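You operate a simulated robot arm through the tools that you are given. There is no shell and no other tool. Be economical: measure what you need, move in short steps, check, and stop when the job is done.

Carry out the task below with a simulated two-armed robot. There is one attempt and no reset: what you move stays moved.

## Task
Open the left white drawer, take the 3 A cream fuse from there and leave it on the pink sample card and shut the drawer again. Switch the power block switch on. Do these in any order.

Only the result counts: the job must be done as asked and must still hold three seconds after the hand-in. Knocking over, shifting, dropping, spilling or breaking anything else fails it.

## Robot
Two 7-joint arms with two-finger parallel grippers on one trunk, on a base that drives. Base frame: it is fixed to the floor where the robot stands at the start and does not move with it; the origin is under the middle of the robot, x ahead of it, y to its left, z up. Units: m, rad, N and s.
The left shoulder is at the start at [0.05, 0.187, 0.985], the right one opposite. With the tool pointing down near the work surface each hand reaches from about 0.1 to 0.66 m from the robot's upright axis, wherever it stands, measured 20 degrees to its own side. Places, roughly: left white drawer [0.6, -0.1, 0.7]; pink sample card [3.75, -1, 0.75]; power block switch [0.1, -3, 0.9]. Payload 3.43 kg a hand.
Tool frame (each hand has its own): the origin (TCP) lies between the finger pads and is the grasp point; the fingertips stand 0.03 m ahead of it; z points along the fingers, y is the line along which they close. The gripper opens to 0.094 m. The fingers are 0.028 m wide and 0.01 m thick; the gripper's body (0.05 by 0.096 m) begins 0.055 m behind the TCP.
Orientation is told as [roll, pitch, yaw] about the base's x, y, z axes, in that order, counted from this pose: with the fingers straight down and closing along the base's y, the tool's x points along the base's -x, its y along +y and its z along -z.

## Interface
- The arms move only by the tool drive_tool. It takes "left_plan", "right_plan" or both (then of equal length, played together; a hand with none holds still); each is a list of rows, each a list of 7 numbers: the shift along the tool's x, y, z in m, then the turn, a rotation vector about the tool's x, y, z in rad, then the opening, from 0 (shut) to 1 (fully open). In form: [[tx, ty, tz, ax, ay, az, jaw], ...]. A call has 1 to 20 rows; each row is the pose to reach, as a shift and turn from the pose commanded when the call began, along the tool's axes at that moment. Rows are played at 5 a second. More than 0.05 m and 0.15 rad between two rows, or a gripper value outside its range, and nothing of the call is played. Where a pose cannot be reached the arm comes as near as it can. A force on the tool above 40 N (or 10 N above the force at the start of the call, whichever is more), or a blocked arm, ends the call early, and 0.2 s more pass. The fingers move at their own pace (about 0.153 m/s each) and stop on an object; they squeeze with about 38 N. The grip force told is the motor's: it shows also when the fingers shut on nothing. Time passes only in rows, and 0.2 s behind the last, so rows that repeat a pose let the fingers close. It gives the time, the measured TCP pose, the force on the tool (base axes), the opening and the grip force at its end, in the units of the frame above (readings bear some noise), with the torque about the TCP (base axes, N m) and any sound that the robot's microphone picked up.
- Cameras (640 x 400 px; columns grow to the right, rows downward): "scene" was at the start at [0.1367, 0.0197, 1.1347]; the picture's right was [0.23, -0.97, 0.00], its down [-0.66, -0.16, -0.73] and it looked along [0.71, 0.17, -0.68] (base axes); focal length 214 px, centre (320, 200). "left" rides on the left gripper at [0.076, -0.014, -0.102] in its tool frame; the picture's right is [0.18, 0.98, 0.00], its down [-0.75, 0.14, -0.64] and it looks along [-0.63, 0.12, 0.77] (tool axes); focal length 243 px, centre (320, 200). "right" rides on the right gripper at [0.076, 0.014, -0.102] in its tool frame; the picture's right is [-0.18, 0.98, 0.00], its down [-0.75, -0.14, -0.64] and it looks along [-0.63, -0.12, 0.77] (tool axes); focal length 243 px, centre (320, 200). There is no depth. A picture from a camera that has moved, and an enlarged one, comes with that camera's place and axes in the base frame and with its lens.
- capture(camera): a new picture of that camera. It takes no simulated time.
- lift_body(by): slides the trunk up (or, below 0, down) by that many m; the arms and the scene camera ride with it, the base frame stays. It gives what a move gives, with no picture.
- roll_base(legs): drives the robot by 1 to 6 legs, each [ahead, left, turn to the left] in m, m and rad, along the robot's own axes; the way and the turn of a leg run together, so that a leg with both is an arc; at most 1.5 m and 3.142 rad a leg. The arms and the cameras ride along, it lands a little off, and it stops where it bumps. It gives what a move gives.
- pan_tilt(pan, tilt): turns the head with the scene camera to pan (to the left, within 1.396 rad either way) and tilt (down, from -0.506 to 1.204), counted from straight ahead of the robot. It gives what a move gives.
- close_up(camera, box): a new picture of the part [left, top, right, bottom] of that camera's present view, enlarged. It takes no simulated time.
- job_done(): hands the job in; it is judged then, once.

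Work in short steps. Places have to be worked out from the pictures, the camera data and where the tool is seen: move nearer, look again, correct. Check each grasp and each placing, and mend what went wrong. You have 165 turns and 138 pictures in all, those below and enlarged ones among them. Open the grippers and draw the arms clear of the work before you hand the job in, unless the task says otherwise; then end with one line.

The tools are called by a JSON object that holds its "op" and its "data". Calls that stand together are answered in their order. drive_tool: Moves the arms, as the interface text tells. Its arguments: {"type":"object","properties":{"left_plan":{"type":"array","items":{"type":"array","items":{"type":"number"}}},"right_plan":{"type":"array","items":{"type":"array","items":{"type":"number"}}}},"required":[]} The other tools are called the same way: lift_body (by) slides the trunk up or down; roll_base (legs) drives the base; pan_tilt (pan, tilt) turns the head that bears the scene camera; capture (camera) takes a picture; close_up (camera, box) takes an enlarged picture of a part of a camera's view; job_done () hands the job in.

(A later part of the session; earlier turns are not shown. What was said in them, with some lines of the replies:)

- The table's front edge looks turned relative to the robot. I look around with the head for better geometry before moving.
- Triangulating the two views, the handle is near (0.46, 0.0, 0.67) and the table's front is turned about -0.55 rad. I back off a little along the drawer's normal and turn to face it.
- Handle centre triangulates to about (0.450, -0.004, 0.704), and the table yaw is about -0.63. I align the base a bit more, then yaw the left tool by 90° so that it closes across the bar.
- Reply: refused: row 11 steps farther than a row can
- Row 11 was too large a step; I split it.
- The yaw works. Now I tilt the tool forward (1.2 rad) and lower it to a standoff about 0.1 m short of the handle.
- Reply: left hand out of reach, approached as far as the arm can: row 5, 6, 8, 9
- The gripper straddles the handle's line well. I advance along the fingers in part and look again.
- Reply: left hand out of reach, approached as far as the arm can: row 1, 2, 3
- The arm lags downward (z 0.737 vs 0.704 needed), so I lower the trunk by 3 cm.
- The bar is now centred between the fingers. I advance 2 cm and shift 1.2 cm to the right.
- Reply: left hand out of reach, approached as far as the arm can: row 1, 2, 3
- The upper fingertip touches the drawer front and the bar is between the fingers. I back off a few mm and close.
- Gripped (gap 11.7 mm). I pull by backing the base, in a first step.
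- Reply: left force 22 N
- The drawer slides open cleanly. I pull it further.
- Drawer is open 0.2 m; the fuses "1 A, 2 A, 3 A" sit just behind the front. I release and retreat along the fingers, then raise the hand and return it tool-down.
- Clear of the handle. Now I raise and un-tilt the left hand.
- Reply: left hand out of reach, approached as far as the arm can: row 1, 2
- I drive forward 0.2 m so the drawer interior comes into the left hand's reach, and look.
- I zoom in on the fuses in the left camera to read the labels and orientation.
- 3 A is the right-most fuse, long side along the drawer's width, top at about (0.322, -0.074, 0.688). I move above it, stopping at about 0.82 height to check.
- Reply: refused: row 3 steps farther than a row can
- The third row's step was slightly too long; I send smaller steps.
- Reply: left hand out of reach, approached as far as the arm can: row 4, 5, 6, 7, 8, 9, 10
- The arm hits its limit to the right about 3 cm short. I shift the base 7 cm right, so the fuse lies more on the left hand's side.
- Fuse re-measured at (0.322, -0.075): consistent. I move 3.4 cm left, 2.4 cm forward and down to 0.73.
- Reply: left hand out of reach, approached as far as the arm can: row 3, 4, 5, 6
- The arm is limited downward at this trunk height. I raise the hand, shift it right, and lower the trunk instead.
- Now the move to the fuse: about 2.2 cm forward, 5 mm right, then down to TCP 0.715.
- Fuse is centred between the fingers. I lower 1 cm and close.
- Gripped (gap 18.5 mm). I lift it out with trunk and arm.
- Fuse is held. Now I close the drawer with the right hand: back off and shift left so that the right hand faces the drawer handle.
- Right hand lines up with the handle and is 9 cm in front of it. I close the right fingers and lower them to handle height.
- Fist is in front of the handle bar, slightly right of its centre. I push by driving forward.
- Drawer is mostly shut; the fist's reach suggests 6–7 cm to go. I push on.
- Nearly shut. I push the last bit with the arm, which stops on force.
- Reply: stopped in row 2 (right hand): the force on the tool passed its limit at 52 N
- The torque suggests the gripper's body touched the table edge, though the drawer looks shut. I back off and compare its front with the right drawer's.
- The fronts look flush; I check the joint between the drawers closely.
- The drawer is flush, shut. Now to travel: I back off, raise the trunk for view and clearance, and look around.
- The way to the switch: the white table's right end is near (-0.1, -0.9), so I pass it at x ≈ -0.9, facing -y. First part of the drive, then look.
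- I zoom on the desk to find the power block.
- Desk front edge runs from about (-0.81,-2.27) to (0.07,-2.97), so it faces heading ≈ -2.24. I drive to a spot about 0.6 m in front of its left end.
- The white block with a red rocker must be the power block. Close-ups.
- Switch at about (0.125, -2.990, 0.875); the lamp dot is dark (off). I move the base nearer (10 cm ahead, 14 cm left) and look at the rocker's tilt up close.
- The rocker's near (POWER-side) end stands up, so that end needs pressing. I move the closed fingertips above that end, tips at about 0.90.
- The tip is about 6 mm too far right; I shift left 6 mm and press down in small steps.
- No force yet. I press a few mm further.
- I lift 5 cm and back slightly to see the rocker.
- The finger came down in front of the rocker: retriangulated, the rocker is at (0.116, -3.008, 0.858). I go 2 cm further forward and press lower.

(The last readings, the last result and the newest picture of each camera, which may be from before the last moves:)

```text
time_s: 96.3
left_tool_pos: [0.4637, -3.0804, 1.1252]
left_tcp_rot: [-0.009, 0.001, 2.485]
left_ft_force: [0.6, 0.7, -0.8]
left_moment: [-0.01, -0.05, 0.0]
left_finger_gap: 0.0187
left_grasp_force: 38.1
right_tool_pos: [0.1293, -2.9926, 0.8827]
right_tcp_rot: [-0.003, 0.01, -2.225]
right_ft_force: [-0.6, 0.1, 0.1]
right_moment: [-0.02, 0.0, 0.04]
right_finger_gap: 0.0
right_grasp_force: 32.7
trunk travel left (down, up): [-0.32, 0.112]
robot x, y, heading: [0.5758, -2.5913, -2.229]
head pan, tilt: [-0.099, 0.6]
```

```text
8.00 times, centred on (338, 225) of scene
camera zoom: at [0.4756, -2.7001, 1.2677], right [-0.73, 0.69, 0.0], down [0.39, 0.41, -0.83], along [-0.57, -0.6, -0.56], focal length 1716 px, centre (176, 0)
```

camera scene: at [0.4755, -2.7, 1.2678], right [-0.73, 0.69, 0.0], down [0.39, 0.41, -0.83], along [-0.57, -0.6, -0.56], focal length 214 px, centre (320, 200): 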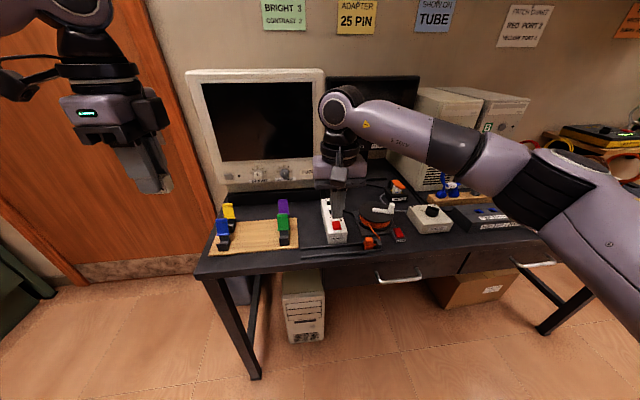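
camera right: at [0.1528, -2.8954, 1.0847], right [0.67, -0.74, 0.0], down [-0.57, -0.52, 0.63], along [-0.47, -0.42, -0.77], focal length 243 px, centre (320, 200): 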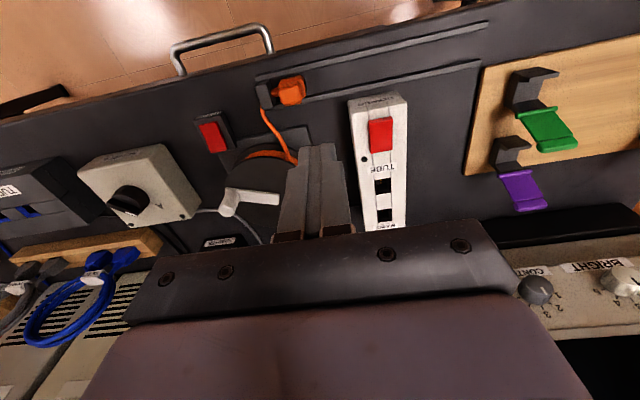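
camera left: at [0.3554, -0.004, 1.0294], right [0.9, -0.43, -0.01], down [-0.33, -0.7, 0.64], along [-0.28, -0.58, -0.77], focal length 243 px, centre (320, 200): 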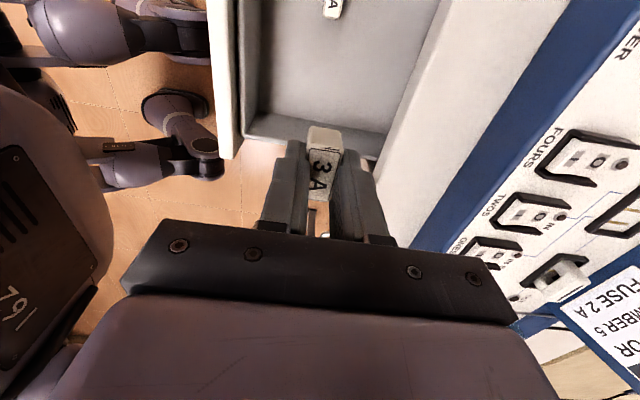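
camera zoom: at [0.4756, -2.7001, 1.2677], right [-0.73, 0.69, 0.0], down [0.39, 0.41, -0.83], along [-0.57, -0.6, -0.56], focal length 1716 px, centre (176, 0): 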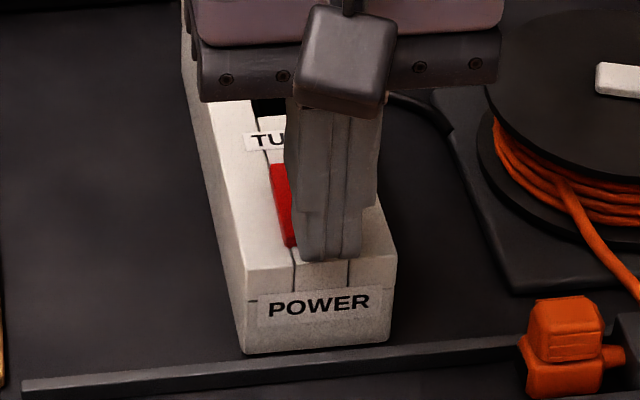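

Still no contact; the finger is just in front of the rocker. I lift 2.5 cm, go 1.2 cm forward and 4 mm left, and press again.

{"op": "drive_tool", "data": {"right_plan": [[0, 0, -0.025, 0, 0, 0, 0], [-0.012, 0.004, -0.025, 0, 0, 0, 0], [-0.012, 0.004, -0.015, 0, 0, 0, 0], [-0.012, 0.004, -0.008, 0, 0, 0, 0], [-0.012, 0.004, -0.002, 0, 0, 0, 0], [-0.012, 0.004, 0.003, 0, 0, 0, 0]]}}

{"op": "close_up", "data": {"camera": "scene", "box": [310, 200, 366, 250]}}

```text
time_s: 97.7
left_tool_pos: [0.4637, -3.0788, 1.1273]
left_tcp_rot: [-0.007, 0.001, 2.486]
left_ft_force: [0.2, 0.2, 0.3]
left_moment: [-0.02, -0.03, 0.0]
left_finger_gap: 0.0186
left_grasp_force: 37.4
right_tool_pos: [0.1247, -3.0052, 0.8825]
right_tcp_rot: [-0.004, 0.004, -2.225]
right_ft_force: [-0.9, 3.0, 14.3]
right_moment: [-0.1, 0.11, 0.03]
right_finger_gap: 0.0001
right_grasp_force: 33.2
trunk travel left (down, up): [-0.32, 0.112]
robot x, y, heading: [0.575, -2.5934, -2.227]
head pan, tilt: [-0.099, 0.6]
```

```text
8.00 times, centred on (338, 225) of scene
camera zoom: at [0.4766, -2.6989, 1.2683], right [-0.73, 0.69, 0.0], down [0.39, 0.41, -0.83], along [-0.57, -0.6, -0.56], focal length 1716 px, centre (176, 0)
```

zoom: 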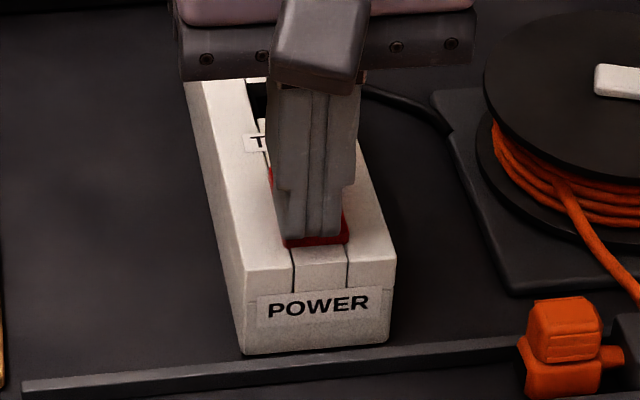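

Contact on the rocker (14 N), but the finger sits too near its middle. I lift, come back 6 mm and press firmer.

{"op": "drive_tool", "data": {"right_plan": [[0, 0, -0.015, 0, 0, 0, 0], [0.007, 0, -0.015, 0, 0, 0, 0], [0.007, 0, -0.005, 0, 0, 0, 0], [0.007, 0, 0.0, 0, 0, 0, 0], [0.007, 0, 0.005, 0, 0, 0, 0], [0.007, 0, 0.009, 0, 0, 0, 0]]}}

{"op": "close_up", "data": {"camera": "scene", "box": [310, 200, 366, 250]}}

```text
time_s: 99.1
left_tool_pos: [0.4649, -3.0791, 1.1249]
left_tcp_rot: [-0.006, 0.0, 2.485]
left_ft_force: [-0.3, -0.4, 0.2]
left_moment: [0.01, 0.01, -0.02]
left_finger_gap: 0.0187
left_grasp_force: 38.3
right_tool_pos: [0.1301, -3.0016, 0.8823]
right_tcp_rot: [0.001, -0.004, -2.224]
right_ft_force: [3.8, 8.2, 15.7]
right_moment: [0.07, 0.02, 0.04]
right_finger_gap: 0.0
right_grasp_force: 33.1
trunk travel left (down, up): [-0.32, 0.112]
robot x, y, heading: [0.5752, -2.5849, -2.228]
head pan, tilt: [-0.099, 0.6]
stopped in row 6 (right hand): the force on the tool passed its limit at 42 N (the readings are from after the stop); the commanded pose is now the measured one
```

```text
8.00 times, centred on (338, 225) of scene
camera zoom: at [0.4769, -2.6982, 1.268], right [-0.73, 0.69, 0.0], down [0.39, 0.41, -0.83], along [-0.57, -0.6, -0.56], focal length 1716 px, centre (176, 0)
```

zoom: 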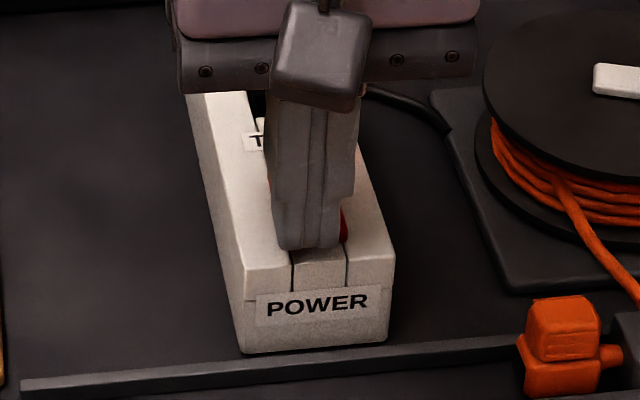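

It took 42 N without visible change. I lift away and inspect.

{"op": "drive_tool", "data": {"right_plan": [[0, 0, -0.03, 0, 0, 0, 0], [0, 0, -0.06, 0, 0, 0, 0], [0, -0.03, -0.07, 0, 0, 0, 0], [0.0, -0.06, -0.07, 0, 0, 0, 0]]}}

{"op": "close_up", "data": {"camera": "scene", "box": [320, 205, 350, 240]}}

{"op": "close_up", "data": {"camera": "right", "box": [330, 70, 430, 170]}}

```text
time_s: 100.1
left_tool_pos: [0.4637, -3.0801, 1.124]
left_tcp_rot: [-0.009, 0.001, 2.485]
left_ft_force: [-0.2, 0.6, -0.1]
left_moment: [-0.01, 0.0, -0.02]
left_finger_gap: 0.0188
left_grasp_force: 38.0
right_tool_pos: [0.0808, -2.9669, 0.9481]
right_tcp_rot: [0.001, -0.001, -2.224]
right_ft_force: [0.3, -0.4, -0.2]
right_moment: [-0.01, -0.03, -0.03]
right_finger_gap: 0.0001
right_grasp_force: 33.7
trunk travel left (down, up): [-0.32, 0.112]
robot x, y, heading: [0.5722, -2.588, -2.235]
head pan, tilt: [-0.099, 0.6]
```

```text
11.43 times, centred on (335, 222) of scene
camera zoom: at [0.4753, -2.6998, 1.2677], right [-0.73, 0.69, 0.0], down [0.39, 0.41, -0.83], along [-0.57, -0.6, -0.56], focal length 2451 px, centre (149, -57)
```

zoom: 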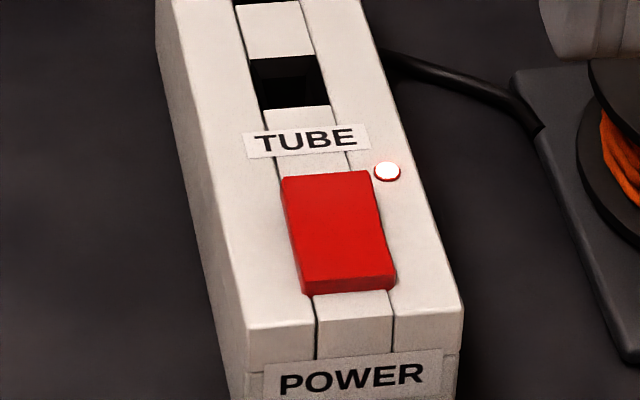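

```text
4.00 times, centred on (380, 120) of right
camera zoom: at [0.1386, -2.9146, 1.0497], right [0.67, -0.74, 0.0], down [-0.57, -0.51, 0.64], along [-0.48, -0.43, -0.77], focal length 970 px, centre (80, 520)
```

zoom: 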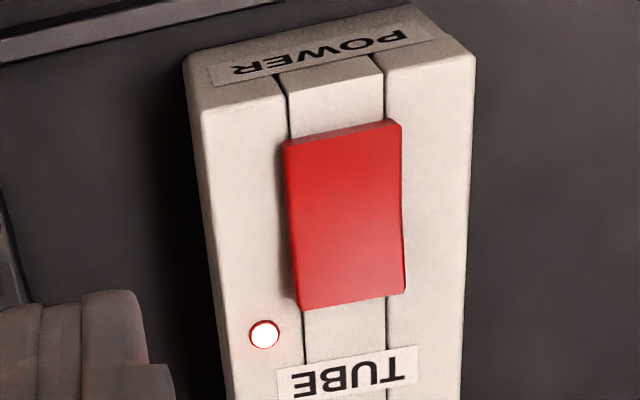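

The lamp is lit and the rocker has flipped: power is on. I raise the right hand, back off, turn toward +x and look for the pink card.

{"op": "drive_tool", "data": {"right_plan": [[0, 0, -0.05, 0, 0, 0, 0], [0, 0, -0.1, 0, 0, 0, 0], [0, 0, -0.15, 0, 0, 0, 0]]}}

{"op": "roll_base", "data": {"legs": [[-0.25, 0, 0], [0, 0, 2.2]]}}

{"op": "pan_tilt", "data": {"pan": 0.0, "tilt": 0.35}}

{"op": "capture", "data": {"camera": "scene"}}

{"op": "pan_tilt", "data": {"pan": 0.8, "tilt": 0.35}}

{"op": "capture", "data": {"camera": "scene"}}

```text
time_s: 100.9
left_tool_pos: [0.4648, -3.0805, 1.125]
left_tcp_rot: [-0.007, -0.003, 2.486]
left_ft_force: [0.5, -0.8, -0.5]
left_moment: [0.06, 0.02, 0.0]
left_finger_gap: 0.0183
left_grasp_force: 37.9
right_tool_pos: [0.0825, -2.9659, 1.0995]
right_tcp_rot: [-0.003, -0.003, -2.222]
right_ft_force: [0.3, -0.3, 0.3]
right_moment: [0.01, -0.02, -0.01]
right_finger_gap: 0.0
right_grasp_force: 33.0
trunk travel left (down, up): [-0.32, 0.112]
robot x, y, heading: [0.5755, -2.5906, -2.227]
head pan, tilt: [-0.099, 0.6]
```

```text
time_s: 107.8
left_tool_pos: [1.1937, -2.2064, 1.1246]
left_tcp_rot: [-0.01, -0.001, -1.626]
left_ft_force: [-0.1, -0.1, -0.1]
left_moment: [0.0, 0.01, 0.01]
left_finger_gap: 0.0185
left_grasp_force: 37.4
right_tool_pos: [1.317, -2.5877, 1.099]
right_tcp_rot: [-0.001, -0.001, -0.054]
right_ft_force: [-0.1, 0.4, -0.8]
right_moment: [-0.01, -0.02, -0.04]
right_finger_gap: 0.0
right_grasp_force: 33.0
trunk travel left (down, up): [-0.32, 0.112]
robot x, y, heading: [0.7288, -2.395, -0.058]
head pan, tilt: [-0.099, 0.6]
```

```text
time_s: 108.6
left_tool_pos: [1.1941, -2.2051, 1.1248]
left_tcp_rot: [-0.008, 0.001, -1.626]
left_ft_force: [0.6, 0.0, -0.3]
left_moment: [0.02, -0.03, 0.02]
left_finger_gap: 0.0183
left_grasp_force: 38.6
right_tool_pos: [1.3167, -2.587, 1.0986]
right_tcp_rot: [0.0, -0.001, -0.055]
right_ft_force: [0.8, -0.4, -0.2]
right_moment: [0.03, -0.02, -0.02]
right_finger_gap: 0.0002
right_grasp_force: 33.2
trunk travel left (down, up): [-0.32, 0.112]
robot x, y, heading: [0.7266, -2.3883, -0.057]
head pan, tilt: [0.0, 0.351]
```

```text
68 pictures are left
camera scene: at [0.8764, -2.3999, 1.2904], right [-0.06, -1.0, 0.0], down [-0.34, 0.02, -0.94], along [0.94, -0.05, -0.34], focal length 214 px, centre (320, 200)
```

scene: 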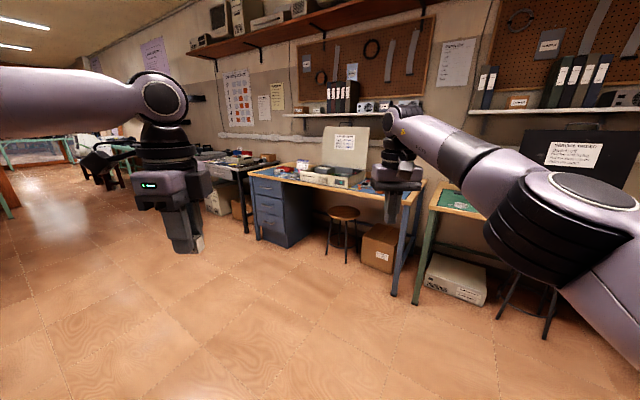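

```text
time_s: 109.8
left_tool_pos: [1.1935, -2.2068, 1.1248]
left_tcp_rot: [-0.011, -0.001, -1.627]
left_ft_force: [-0.4, -0.6, -0.3]
left_moment: [-0.02, 0.0, -0.01]
left_finger_gap: 0.0183
left_grasp_force: 37.9
right_tool_pos: [1.3173, -2.5881, 1.0978]
right_tcp_rot: [0.0, -0.001, -0.053]
right_ft_force: [-0.3, 0.0, 0.0]
right_moment: [0.0, -0.03, 0.02]
right_finger_gap: 0.0
right_grasp_force: 32.7
trunk travel left (down, up): [-0.32, 0.112]
robot x, y, heading: [0.7255, -2.3854, -0.056]
head pan, tilt: [0.799, 0.351]
```

```text
67 pictures are left
camera scene: at [0.8521, -2.3317, 1.2905], right [0.68, -0.74, 0.0], down [-0.25, -0.23, -0.94], along [0.69, 0.63, -0.34], focal length 214 px, centre (320, 200)
```

scene: 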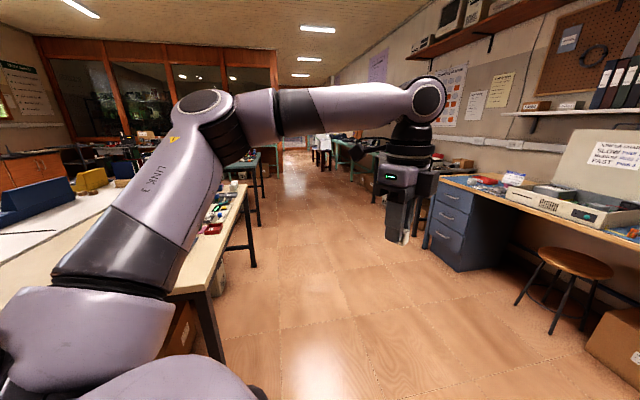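

The card's table is along the same wall line; the aisle's centre suits. I turn to heading -0.63, move to the aisle's middle and strafe left the first part.

{"op": "roll_base", "data": {"legs": [[0, 0, -0.574], [0.6, 0, 0], [0, 1.4, 0]]}}

{"op": "pan_tilt", "data": {"pan": 0.6, "tilt": 0.45}}

{"op": "capture", "data": {"camera": "scene"}}

```text
time_s: 126.6
left_tool_pos: [2.5085, -1.7017, 1.1253]
left_tcp_rot: [-0.008, 0.0, -2.189]
left_ft_force: [-0.6, 0.2, -0.3]
left_moment: [-0.01, 0.0, 0.01]
left_finger_gap: 0.0183
left_grasp_force: 38.1
right_tool_pos: [2.4087, -2.0878, 1.0974]
right_tcp_rot: [0.0, -0.001, -0.617]
right_ft_force: [-0.6, 0.7, 0.1]
right_moment: [0.0, -0.02, -0.01]
right_finger_gap: 0.0
right_grasp_force: 32.5
trunk travel left (down, up): [-0.32, 0.112]
robot x, y, heading: [2.0165, -1.6087, -0.618]
head pan, tilt: [0.799, 0.351]
```

```text
time_s: 127.3
left_tool_pos: [2.509, -1.7019, 1.125]
left_tcp_rot: [-0.008, 0.0, -2.188]
left_ft_force: [0.3, 0.0, 0.1]
left_moment: [0.0, 0.01, 0.02]
left_finger_gap: 0.0184
left_grasp_force: 37.8
right_tool_pos: [2.4084, -2.0897, 1.0979]
right_tcp_rot: [-0.001, -0.002, -0.617]
right_ft_force: [-0.7, 0.1, -0.5]
right_moment: [0.01, -0.01, 0.02]
right_finger_gap: 0.0
right_grasp_force: 32.6
trunk travel left (down, up): [-0.32, 0.112]
robot x, y, heading: [2.016, -1.6081, -0.623]
head pan, tilt: [0.6, 0.45]
```

```text
66 pictures are left
camera scene: at [2.1516, -1.644, 1.2813], right [-0.02, -1.0, 0.0], down [-0.43, 0.01, -0.9], along [0.9, -0.02, -0.43], focal length 214 px, centre (320, 200)
```

scene: 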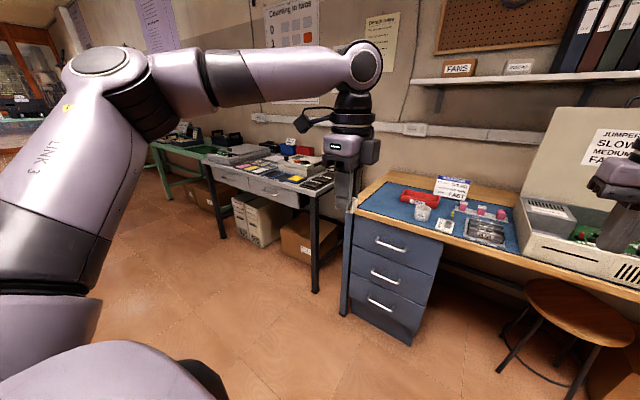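

The table with coloured sample cards is next. I strafe 1.3 m further left and look.

{"op": "roll_base", "data": {"legs": [[0, 1.3, 0]]}}

{"op": "pan_tilt", "data": {"pan": 0.15, "tilt": 0.65}}

{"op": "capture", "data": {"camera": "scene"}}

```text
time_s: 139.0
left_tool_pos: [3.2776, -0.6611, 1.1252]
left_tcp_rot: [-0.01, -0.001, -2.215]
left_ft_force: [-0.3, -0.3, 0.1]
left_moment: [0.0, 0.02, -0.01]
left_finger_gap: 0.0183
left_grasp_force: 38.1
right_tool_pos: [3.1683, -1.0465, 1.098]
right_tcp_rot: [-0.001, -0.002, -0.641]
right_ft_force: [-0.4, 0.5, -0.1]
right_moment: [0.03, -0.02, 0.05]
right_finger_gap: 0.0003
right_grasp_force: 33.3
trunk travel left (down, up): [-0.32, 0.112]
robot x, y, heading: [2.7868, -0.5553, -0.647]
head pan, tilt: [0.6, 0.45]
```

```text
time_s: 139.9
left_tool_pos: [3.278, -0.6611, 1.1246]
left_tcp_rot: [-0.009, 0.0, -2.215]
left_ft_force: [0.2, 0.1, -1.0]
left_moment: [0.02, 0.02, -0.01]
left_finger_gap: 0.0185
left_grasp_force: 37.9
right_tool_pos: [3.1679, -1.048, 1.0985]
right_tcp_rot: [0.001, -0.002, -0.642]
right_ft_force: [0.3, 0.0, 0.0]
right_moment: [0.0, -0.02, -0.01]
right_finger_gap: 0.0002
right_grasp_force: 33.8
trunk travel left (down, up): [-0.32, 0.112]
robot x, y, heading: [2.7879, -0.5584, -0.647]
head pan, tilt: [0.15, 0.649]
```

```text
65 pictures are left
camera scene: at [2.9079, -0.6324, 1.2635], right [-0.48, -0.88, 0.0], down [-0.53, 0.29, -0.8], along [0.7, -0.38, -0.6], focal length 214 px, centre (320, 200)
```

scene: 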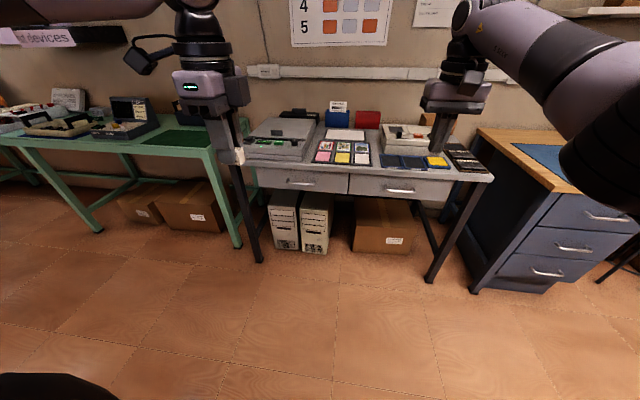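

{"op": "close_up", "data": {"camera": "scene", "box": [240, 100, 500, 200]}}

```text
2.46 times, centred on (370, 150) of scene
camera zoom: at [2.9079, -0.6324, 1.2635], right [-0.48, -0.88, 0.0], down [-0.53, 0.29, -0.8], along [0.7, -0.38, -0.6], focal length 528 px, centre (197, 323)
```

zoom: 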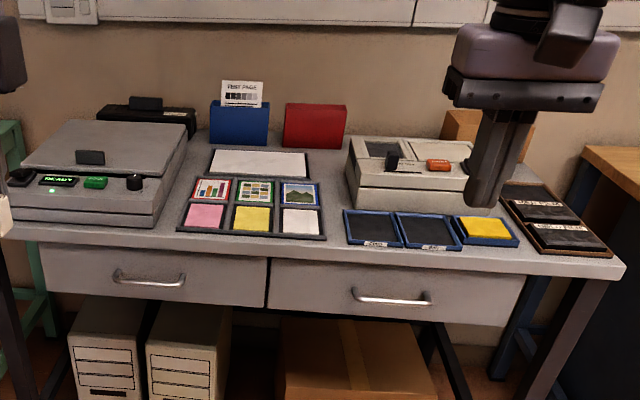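

The pink card is at about (3.81, -1.14). I draw the right arm back and drive 0.65 m ahead so the card comes under the left hand's range.

{"op": "drive_tool", "data": {"right_plan": [[0.05, 0, 0, 0, 0, 0, 0], [0.1, 0, 0, 0, 0, 0, 0], [0.15, 0, 0, 0, 0, 0, 0]]}}

{"op": "roll_base", "data": {"legs": [[0.6, -0.05, 0]]}}

{"op": "pan_tilt", "data": {"pan": 0.2, "tilt": 0.9}}

{"op": "capture", "data": {"camera": "scene"}}

{"op": "capture", "data": {"camera": "left"}}

```text
time_s: 140.7
left_tool_pos: [3.2787, -0.6616, 1.1262]
left_tcp_rot: [-0.009, -0.001, -2.215]
left_ft_force: [-0.1, 0.5, -1.1]
left_moment: [0.01, 0.04, 0.02]
left_finger_gap: 0.0182
left_grasp_force: 38.1
right_tool_pos: [3.0467, -0.9561, 1.1001]
right_tcp_rot: [0.002, 0.001, -0.646]
right_ft_force: [0.3, -0.1, 0.2]
right_moment: [-0.01, 0.03, 0.02]
right_finger_gap: 0.0001
right_grasp_force: 32.8
trunk travel left (down, up): [-0.32, 0.112]
robot x, y, heading: [2.785, -0.5565, -0.65]
head pan, tilt: [0.15, 0.649]
```

```text
time_s: 144.1
left_tool_pos: [3.7213, -1.067, 1.1259]
left_tcp_rot: [-0.009, 0.0, -2.225]
left_ft_force: [-0.3, -0.3, -0.8]
left_moment: [0.01, -0.02, -0.04]
left_finger_gap: 0.0183
left_grasp_force: 37.5
right_tool_pos: [3.4904, -1.3592, 1.0999]
right_tcp_rot: [0.0, -0.002, -0.652]
right_ft_force: [0.4, 0.4, 0.4]
right_moment: [0.01, -0.03, 0.01]
right_finger_gap: 0.0001
right_grasp_force: 33.1
trunk travel left (down, up): [-0.32, 0.112]
robot x, y, heading: [3.2304, -0.9642, -0.656]
head pan, tilt: [0.15, 0.649]
```

```text
time_s: 144.8
left_tool_pos: [3.7188, -1.067, 1.1259]
left_tcp_rot: [-0.007, 0.0, -2.225]
left_ft_force: [-0.6, -0.2, -0.1]
left_moment: [0.03, -0.02, -0.02]
left_finger_gap: 0.0184
left_grasp_force: 38.0
right_tool_pos: [3.4889, -1.3593, 1.1005]
right_tcp_rot: [0.0, -0.002, -0.652]
right_ft_force: [-0.8, 0.2, -0.2]
right_moment: [-0.01, 0.01, -0.02]
right_finger_gap: 0.0
right_grasp_force: 33.3
trunk travel left (down, up): [-0.32, 0.112]
robot x, y, heading: [3.2289, -0.954, -0.653]
head pan, tilt: [0.201, 0.901]
```

```text
63 pictures are left
camera scene: at [3.3416, -1.0252, 1.243], right [-0.44, -0.9, 0.0], down [-0.7, 0.34, -0.62], along [0.56, -0.27, -0.78], focal length 214 px, centre (320, 200)
```

scene: 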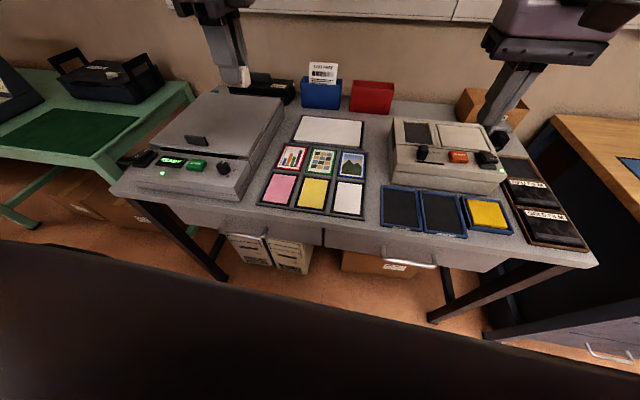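

```text
62 pictures are left
camera left: at [3.756, -0.9982, 1.2288], right [0.89, -0.45, -0.01], down [-0.34, -0.69, 0.64], along [-0.29, -0.57, -0.77], focal length 243 px, centre (320, 200)
```

left: 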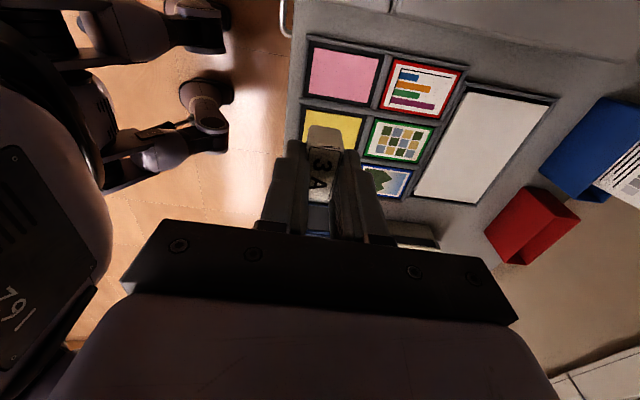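

I estimate the card centre at (3.75, -1.10), i.e. ~4 cm ahead and ~1.5 cm right of the hand. I lower the trunk 0.13 m and then step the hand down part-way.

{"op": "lift_body", "data": {"by": -0.13}}

{"op": "drive_tool", "data": {"left_plan": [[-0.008, 0.02, 0, 0, 0, 0, 0], [-0.015, 0.042, 0.02, 0, 0, 0, 0], [-0.015, 0.042, 0.05, 0, 0, 0, 0], [-0.015, 0.042, 0.08, 0, 0, 0, 0], [-0.015, 0.042, 0.08, 0, 0, 0, 0]]}}

{"op": "capture", "data": {"camera": "left"}}

{"op": "capture", "data": {"camera": "scene"}}

```text
time_s: 146.4
left_tool_pos: [3.7201, -1.0654, 0.9956]
left_tcp_rot: [-0.008, 0.0, -2.223]
left_ft_force: [0.0, 0.3, -0.8]
left_moment: [0.05, 0.0, 0.04]
left_finger_gap: 0.0185
left_grasp_force: 37.8
right_tool_pos: [3.4884, -1.3589, 0.9697]
right_tcp_rot: [0.0, -0.002, -0.651]
right_ft_force: [0.6, -0.1, 0.1]
right_moment: [-0.02, 0.0, 0.03]
right_finger_gap: 0.0001
right_grasp_force: 32.9
trunk travel left (down, up): [-0.19, 0.242]
robot x, y, heading: [3.2308, -0.9563, -0.652]
head pan, tilt: [0.201, 0.901]
```

```text
time_s: 147.6
left_tool_pos: [3.7431, -1.1004, 0.9147]
left_tcp_rot: [-0.007, -0.001, -2.224]
left_ft_force: [0.1, 0.1, 0.0]
left_moment: [0.0, 0.01, 0.01]
left_finger_gap: 0.0183
left_grasp_force: 38.1
left hand out of reach, approached as far as the arm can: row 1, 2, 3
right_tool_pos: [3.4876, -1.3581, 0.9705]
right_tcp_rot: [0.001, -0.002, -0.65]
right_ft_force: [-0.3, -0.6, 1.1]
right_moment: [0.0, -0.03, -0.04]
right_finger_gap: 0.0001
right_grasp_force: 33.4
trunk travel left (down, up): [-0.19, 0.242]
robot x, y, heading: [3.229, -0.9586, -0.654]
head pan, tilt: [0.201, 0.901]
```

```text
61 pictures are left
camera left: at [3.7781, -1.0329, 1.0182], right [0.89, -0.45, -0.01], down [-0.34, -0.69, 0.64], along [-0.29, -0.57, -0.77], focal length 243 px, centre (320, 200)
```

left: 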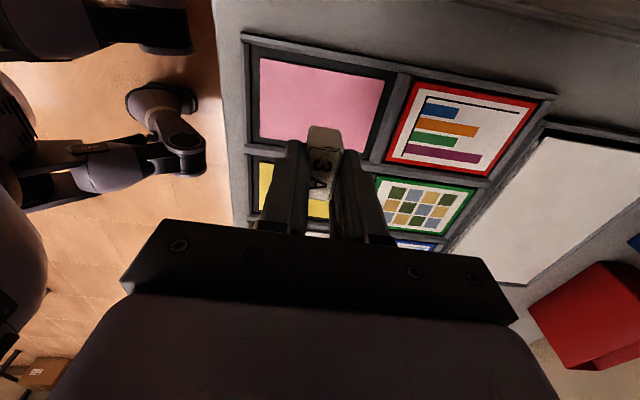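

```text
60 pictures are left
camera scene: at [3.3416, -1.0252, 1.1129], right [-0.44, -0.9, 0.0], down [-0.7, 0.34, -0.62], along [0.56, -0.27, -0.78], focal length 214 px, centre (320, 200)
```

scene: 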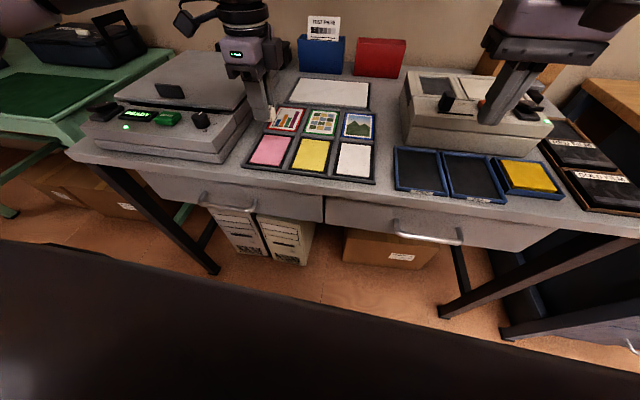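

The card centre resolves to (3.742, -1.093, 0.81), nearly right under the fuse. I lower 5 cm with small corrections and look.

{"op": "drive_tool", "data": {"left_plan": [[0.005, -0.004, 0.02, 0, 0, 0, 0], [0.005, -0.004, 0.045, 0, 0, 0, 0], [0.005, -0.004, 0.045, 0, 0, 0, 0]]}}

{"op": "capture", "data": {"camera": "left"}}

{"op": "close_up", "data": {"camera": "scene", "box": [220, 90, 320, 190]}}

```text
time_s: 148.4
left_tool_pos: [3.7428, -1.0956, 0.8706]
left_tcp_rot: [-0.008, 0.0, -2.223]
left_ft_force: [0.1, -0.3, -0.2]
left_moment: [0.01, 0.01, 0.04]
left_finger_gap: 0.0186
left_grasp_force: 37.8
right_tool_pos: [3.4889, -1.3587, 0.9687]
right_tcp_rot: [-0.001, -0.002, -0.651]
right_ft_force: [-0.8, -0.2, -0.2]
right_moment: [0.01, 0.01, 0.01]
right_finger_gap: 0.0
right_grasp_force: 32.8
trunk travel left (down, up): [-0.19, 0.242]
robot x, y, heading: [3.2297, -0.9588, -0.65]
head pan, tilt: [0.201, 0.901]
```

```text
59 pictures are left
camera left: at [3.7789, -1.0276, 0.9736], right [0.89, -0.45, -0.01], down [-0.34, -0.69, 0.64], along [-0.29, -0.57, -0.77], focal length 243 px, centre (320, 200)
```

left: 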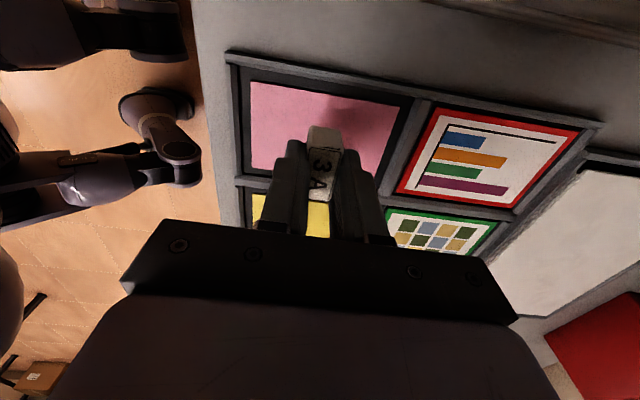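

```text
4.00 times, centred on (270, 140) of scene
camera zoom: at [3.3416, -1.0252, 1.113], right [-0.44, -0.9, 0.0], down [-0.7, 0.34, -0.62], along [0.56, -0.27, -0.78], focal length 858 px, centre (520, 440)
```

zoom: 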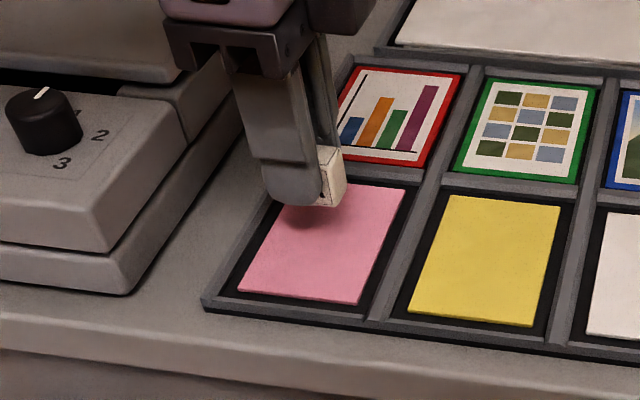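

Aligned over the card. I lower to just above the expected contact height.

{"op": "drive_tool", "data": {"left_plan": [[0, -0.003, 0.01, 0, 0, 0, 0], [0, -0.003, 0.018, 0, 0, 0, 0], [0, -0.003, 0.018, 0, 0, 0, 0]]}}

{"op": "close_up", "data": {"camera": "scene", "box": [220, 90, 320, 190]}}

{"op": "close_up", "data": {"camera": "left", "box": [220, 60, 420, 240]}}

```text
time_s: 149.2
left_tool_pos: [3.7409, -1.094, 0.8521]
left_tcp_rot: [-0.007, 0.0, -2.224]
left_ft_force: [0.4, 0.5, -0.6]
left_moment: [-0.03, 0.05, -0.04]
left_finger_gap: 0.0183
left_grasp_force: 37.7
right_tool_pos: [3.4885, -1.3594, 0.9701]
right_tcp_rot: [0.002, -0.003, -0.652]
right_ft_force: [-0.1, 0.1, 0.3]
right_moment: [0.01, -0.01, 0.02]
right_finger_gap: 0.0001
right_grasp_force: 32.5
trunk travel left (down, up): [-0.19, 0.242]
robot x, y, heading: [3.2287, -0.9589, -0.658]
head pan, tilt: [0.201, 0.901]
```

```text
4.00 times, centred on (270, 140) of scene
camera zoom: at [3.3415, -1.0252, 1.113], right [-0.44, -0.9, 0.0], down [-0.7, 0.34, -0.62], along [0.56, -0.27, -0.78], focal length 858 px, centre (520, 440)
```

zoom: 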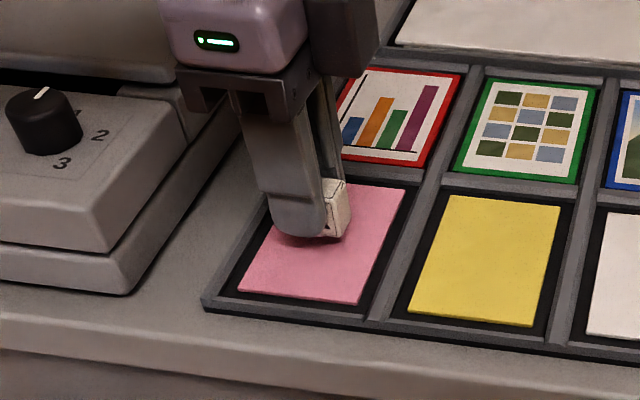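

```text
2.22 times, centred on (320, 150) of left
camera zoom: at [3.7768, -1.0262, 0.9556], right [0.89, -0.45, -0.01], down [-0.34, -0.69, 0.64], along [-0.29, -0.57, -0.77], focal length 539 px, centre (320, 311)
```

zoom: 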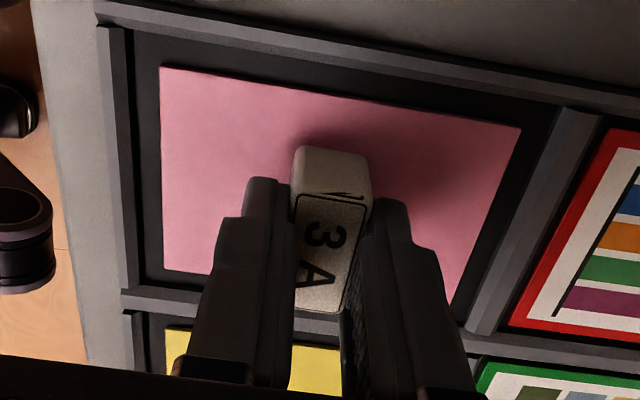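

{"op": "drive_tool", "data": {"left_plan": [[0, 0, 0.004, 0, 0, 0, 0], [0, 0, 0.008, 0, 0, 0, 0]]}}

{"op": "close_up", "data": {"camera": "scene", "box": [245, 115, 315, 170]}}

```text
time_s: 149.8
left_tool_pos: [3.7417, -1.094, 0.8448]
left_tcp_rot: [-0.007, -0.001, -2.224]
left_ft_force: [0.0, 0.5, 2.5]
left_moment: [0.02, 0.01, 0.0]
left_finger_gap: 0.0185
left_grasp_force: 37.9
right_tool_pos: [3.4882, -1.3585, 0.9704]
right_tcp_rot: [-0.001, -0.003, -0.651]
right_ft_force: [0.7, -0.4, 0.1]
right_moment: [0.01, 0.03, 0.01]
right_finger_gap: 0.0001
right_grasp_force: 32.8
trunk travel left (down, up): [-0.19, 0.242]
robot x, y, heading: [3.2333, -0.9576, -0.658]
head pan, tilt: [0.201, 0.901]
```

```text
7.27 times, centred on (280, 142) of scene
camera zoom: at [3.3413, -1.0251, 1.1131], right [-0.44, -0.9, 0.0], down [-0.7, 0.34, -0.62], along [0.56, -0.27, -0.78], focal length 1560 px, centre (611, 618)
```

zoom: 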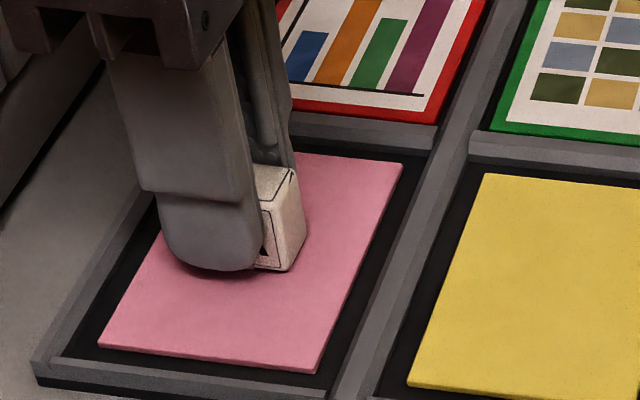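

Light contact (2.5 N) with the fuse well within the card. I open modestly and rise.

{"op": "drive_tool", "data": {"left_plan": [[0, 0, 0, 0, 0, 0, 0.4], [0, 0, 0, 0, 0, 0, 0.4], [0, 0, -0.02, 0, 0, 0, 0.4], [0, 0, -0.06, 0, 0, 0, 0.4], [0, 0, -0.1, 0, 0, 0, 0.4], [0, 0, -0.14, 0, 0, 0, 0.4], [0, 0, -0.18, 0, 0, 0, 0.4]]}}

{"op": "close_up", "data": {"camera": "scene", "box": [220, 90, 320, 190]}}

{"op": "capture", "data": {"camera": "left"}}

```text
time_s: 151.4
left_tool_pos: [3.7378, -1.0687, 1.0284]
left_tcp_rot: [-0.006, -0.001, -2.224]
left_ft_force: [-0.2, 0.3, -0.1]
left_moment: [-0.02, -0.03, 0.01]
left_finger_gap: 0.0376
left_grasp_force: 0.0
left hand out of reach, approached as far as the arm can: row 6, 7
right_tool_pos: [3.4877, -1.3591, 0.9706]
right_tcp_rot: [0.0, -0.005, -0.652]
right_ft_force: [-0.5, -0.1, 0.6]
right_moment: [0.02, 0.0, -0.02]
right_finger_gap: 0.0
right_grasp_force: 32.5
trunk travel left (down, up): [-0.19, 0.242]
robot x, y, heading: [3.2342, -0.9615, -0.658]
head pan, tilt: [0.201, 0.901]
```

```text
4.00 times, centred on (270, 140) of scene
camera zoom: at [3.3403, -1.0244, 1.1132], right [-0.44, -0.9, 0.0], down [-0.7, 0.34, -0.62], along [0.56, -0.27, -0.78], focal length 858 px, centre (520, 440)
```

zoom: 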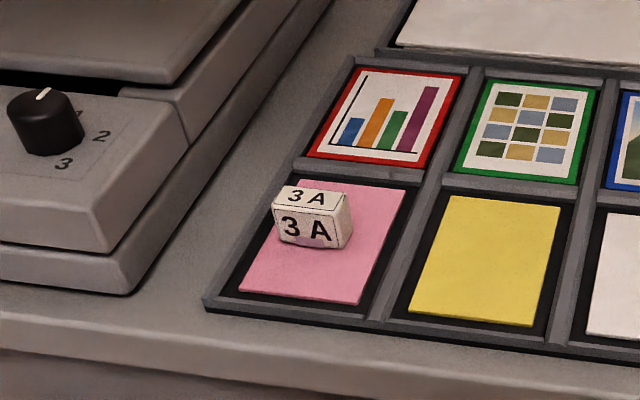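

```text
53 pictures are left
camera left: at [3.7732, -1.0004, 1.1316], right [0.89, -0.45, -0.01], down [-0.34, -0.69, 0.64], along [-0.29, -0.57, -0.77], focal length 243 px, centre (320, 200)
```

left: 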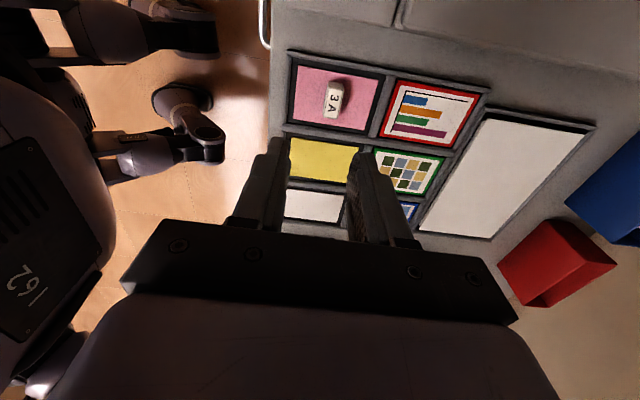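

The fuse stands on the pink card. I open both grippers and back the robot away from the table.

{"op": "roll_base", "data": {"legs": [[-0.4, 0, 0]]}}

{"op": "drive_tool", "data": {"left_plan": [[0, 0, 0, 0, 0, 0, 1], [0, 0, 0, 0, 0, 0, 1]], "right_plan": [[0, 0, 0, 0, 0, 0, 1], [0, 0, 0, 0, 0, 0, 1]]}}

{"op": "capture", "data": {"camera": "scene"}}

```text
time_s: 153.9
left_tool_pos: [3.4183, -0.8209, 1.0277]
left_tcp_rot: [-0.009, 0.0, -2.216]
left_ft_force: [0.0, -0.7, 0.2]
left_moment: [-0.01, -0.01, 0.02]
left_finger_gap: 0.0376
left_grasp_force: 0.1
right_tool_pos: [3.1702, -1.1128, 0.9696]
right_tcp_rot: [0.0, -0.003, -0.643]
right_ft_force: [0.0, 0.4, -0.5]
right_moment: [0.03, 0.0, 0.0]
right_finger_gap: 0.0
right_grasp_force: 32.8
trunk travel left (down, up): [-0.19, 0.242]
robot x, y, heading: [2.909, -0.7134, -0.65]
head pan, tilt: [0.201, 0.901]
```

```text
time_s: 154.5
left_tool_pos: [3.4172, -0.8214, 1.0261]
left_tcp_rot: [-0.009, 0.0, -2.218]
left_ft_force: [0.0, -0.4, 0.2]
left_moment: [0.02, -0.02, 0.03]
left_finger_gap: 0.0941
left_grasp_force: 0.0
right_tool_pos: [3.1702, -1.1123, 0.9708]
right_tcp_rot: [0.001, -0.002, -0.644]
right_ft_force: [0.0, -0.3, 0.8]
right_moment: [0.01, 0.0, 0.03]
right_finger_gap: 0.0942
right_grasp_force: 0.1
trunk travel left (down, up): [-0.19, 0.242]
robot x, y, heading: [2.9088, -0.7105, -0.646]
head pan, tilt: [0.201, 0.901]
```

```text
52 pictures are left
camera scene: at [3.0207, -0.7793, 1.113], right [-0.43, -0.9, 0.0], down [-0.71, 0.34, -0.62], along [0.56, -0.27, -0.78], focal length 214 px, centre (320, 200)
```

scene: 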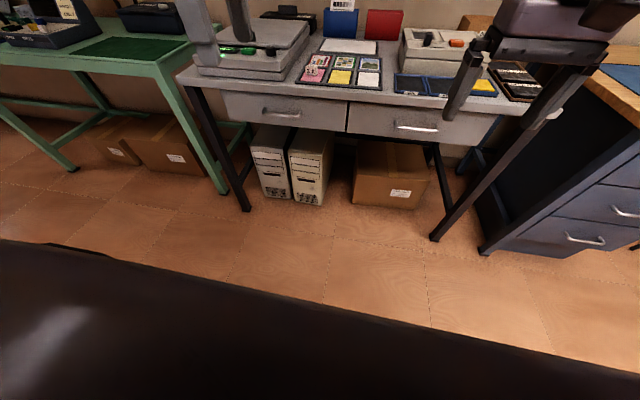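

The fuse is still on the card, the drawer was left flush, the switch lamp was lit, and both arms are clear. I hand in.

{"op": "job_done", "data": {}}

```text
The job is handed in.
```

The 3 A cream fuse is on the pink sample card, the left white drawer is shut, and the power block switch is on with its lamp lit. I've handed the job in.
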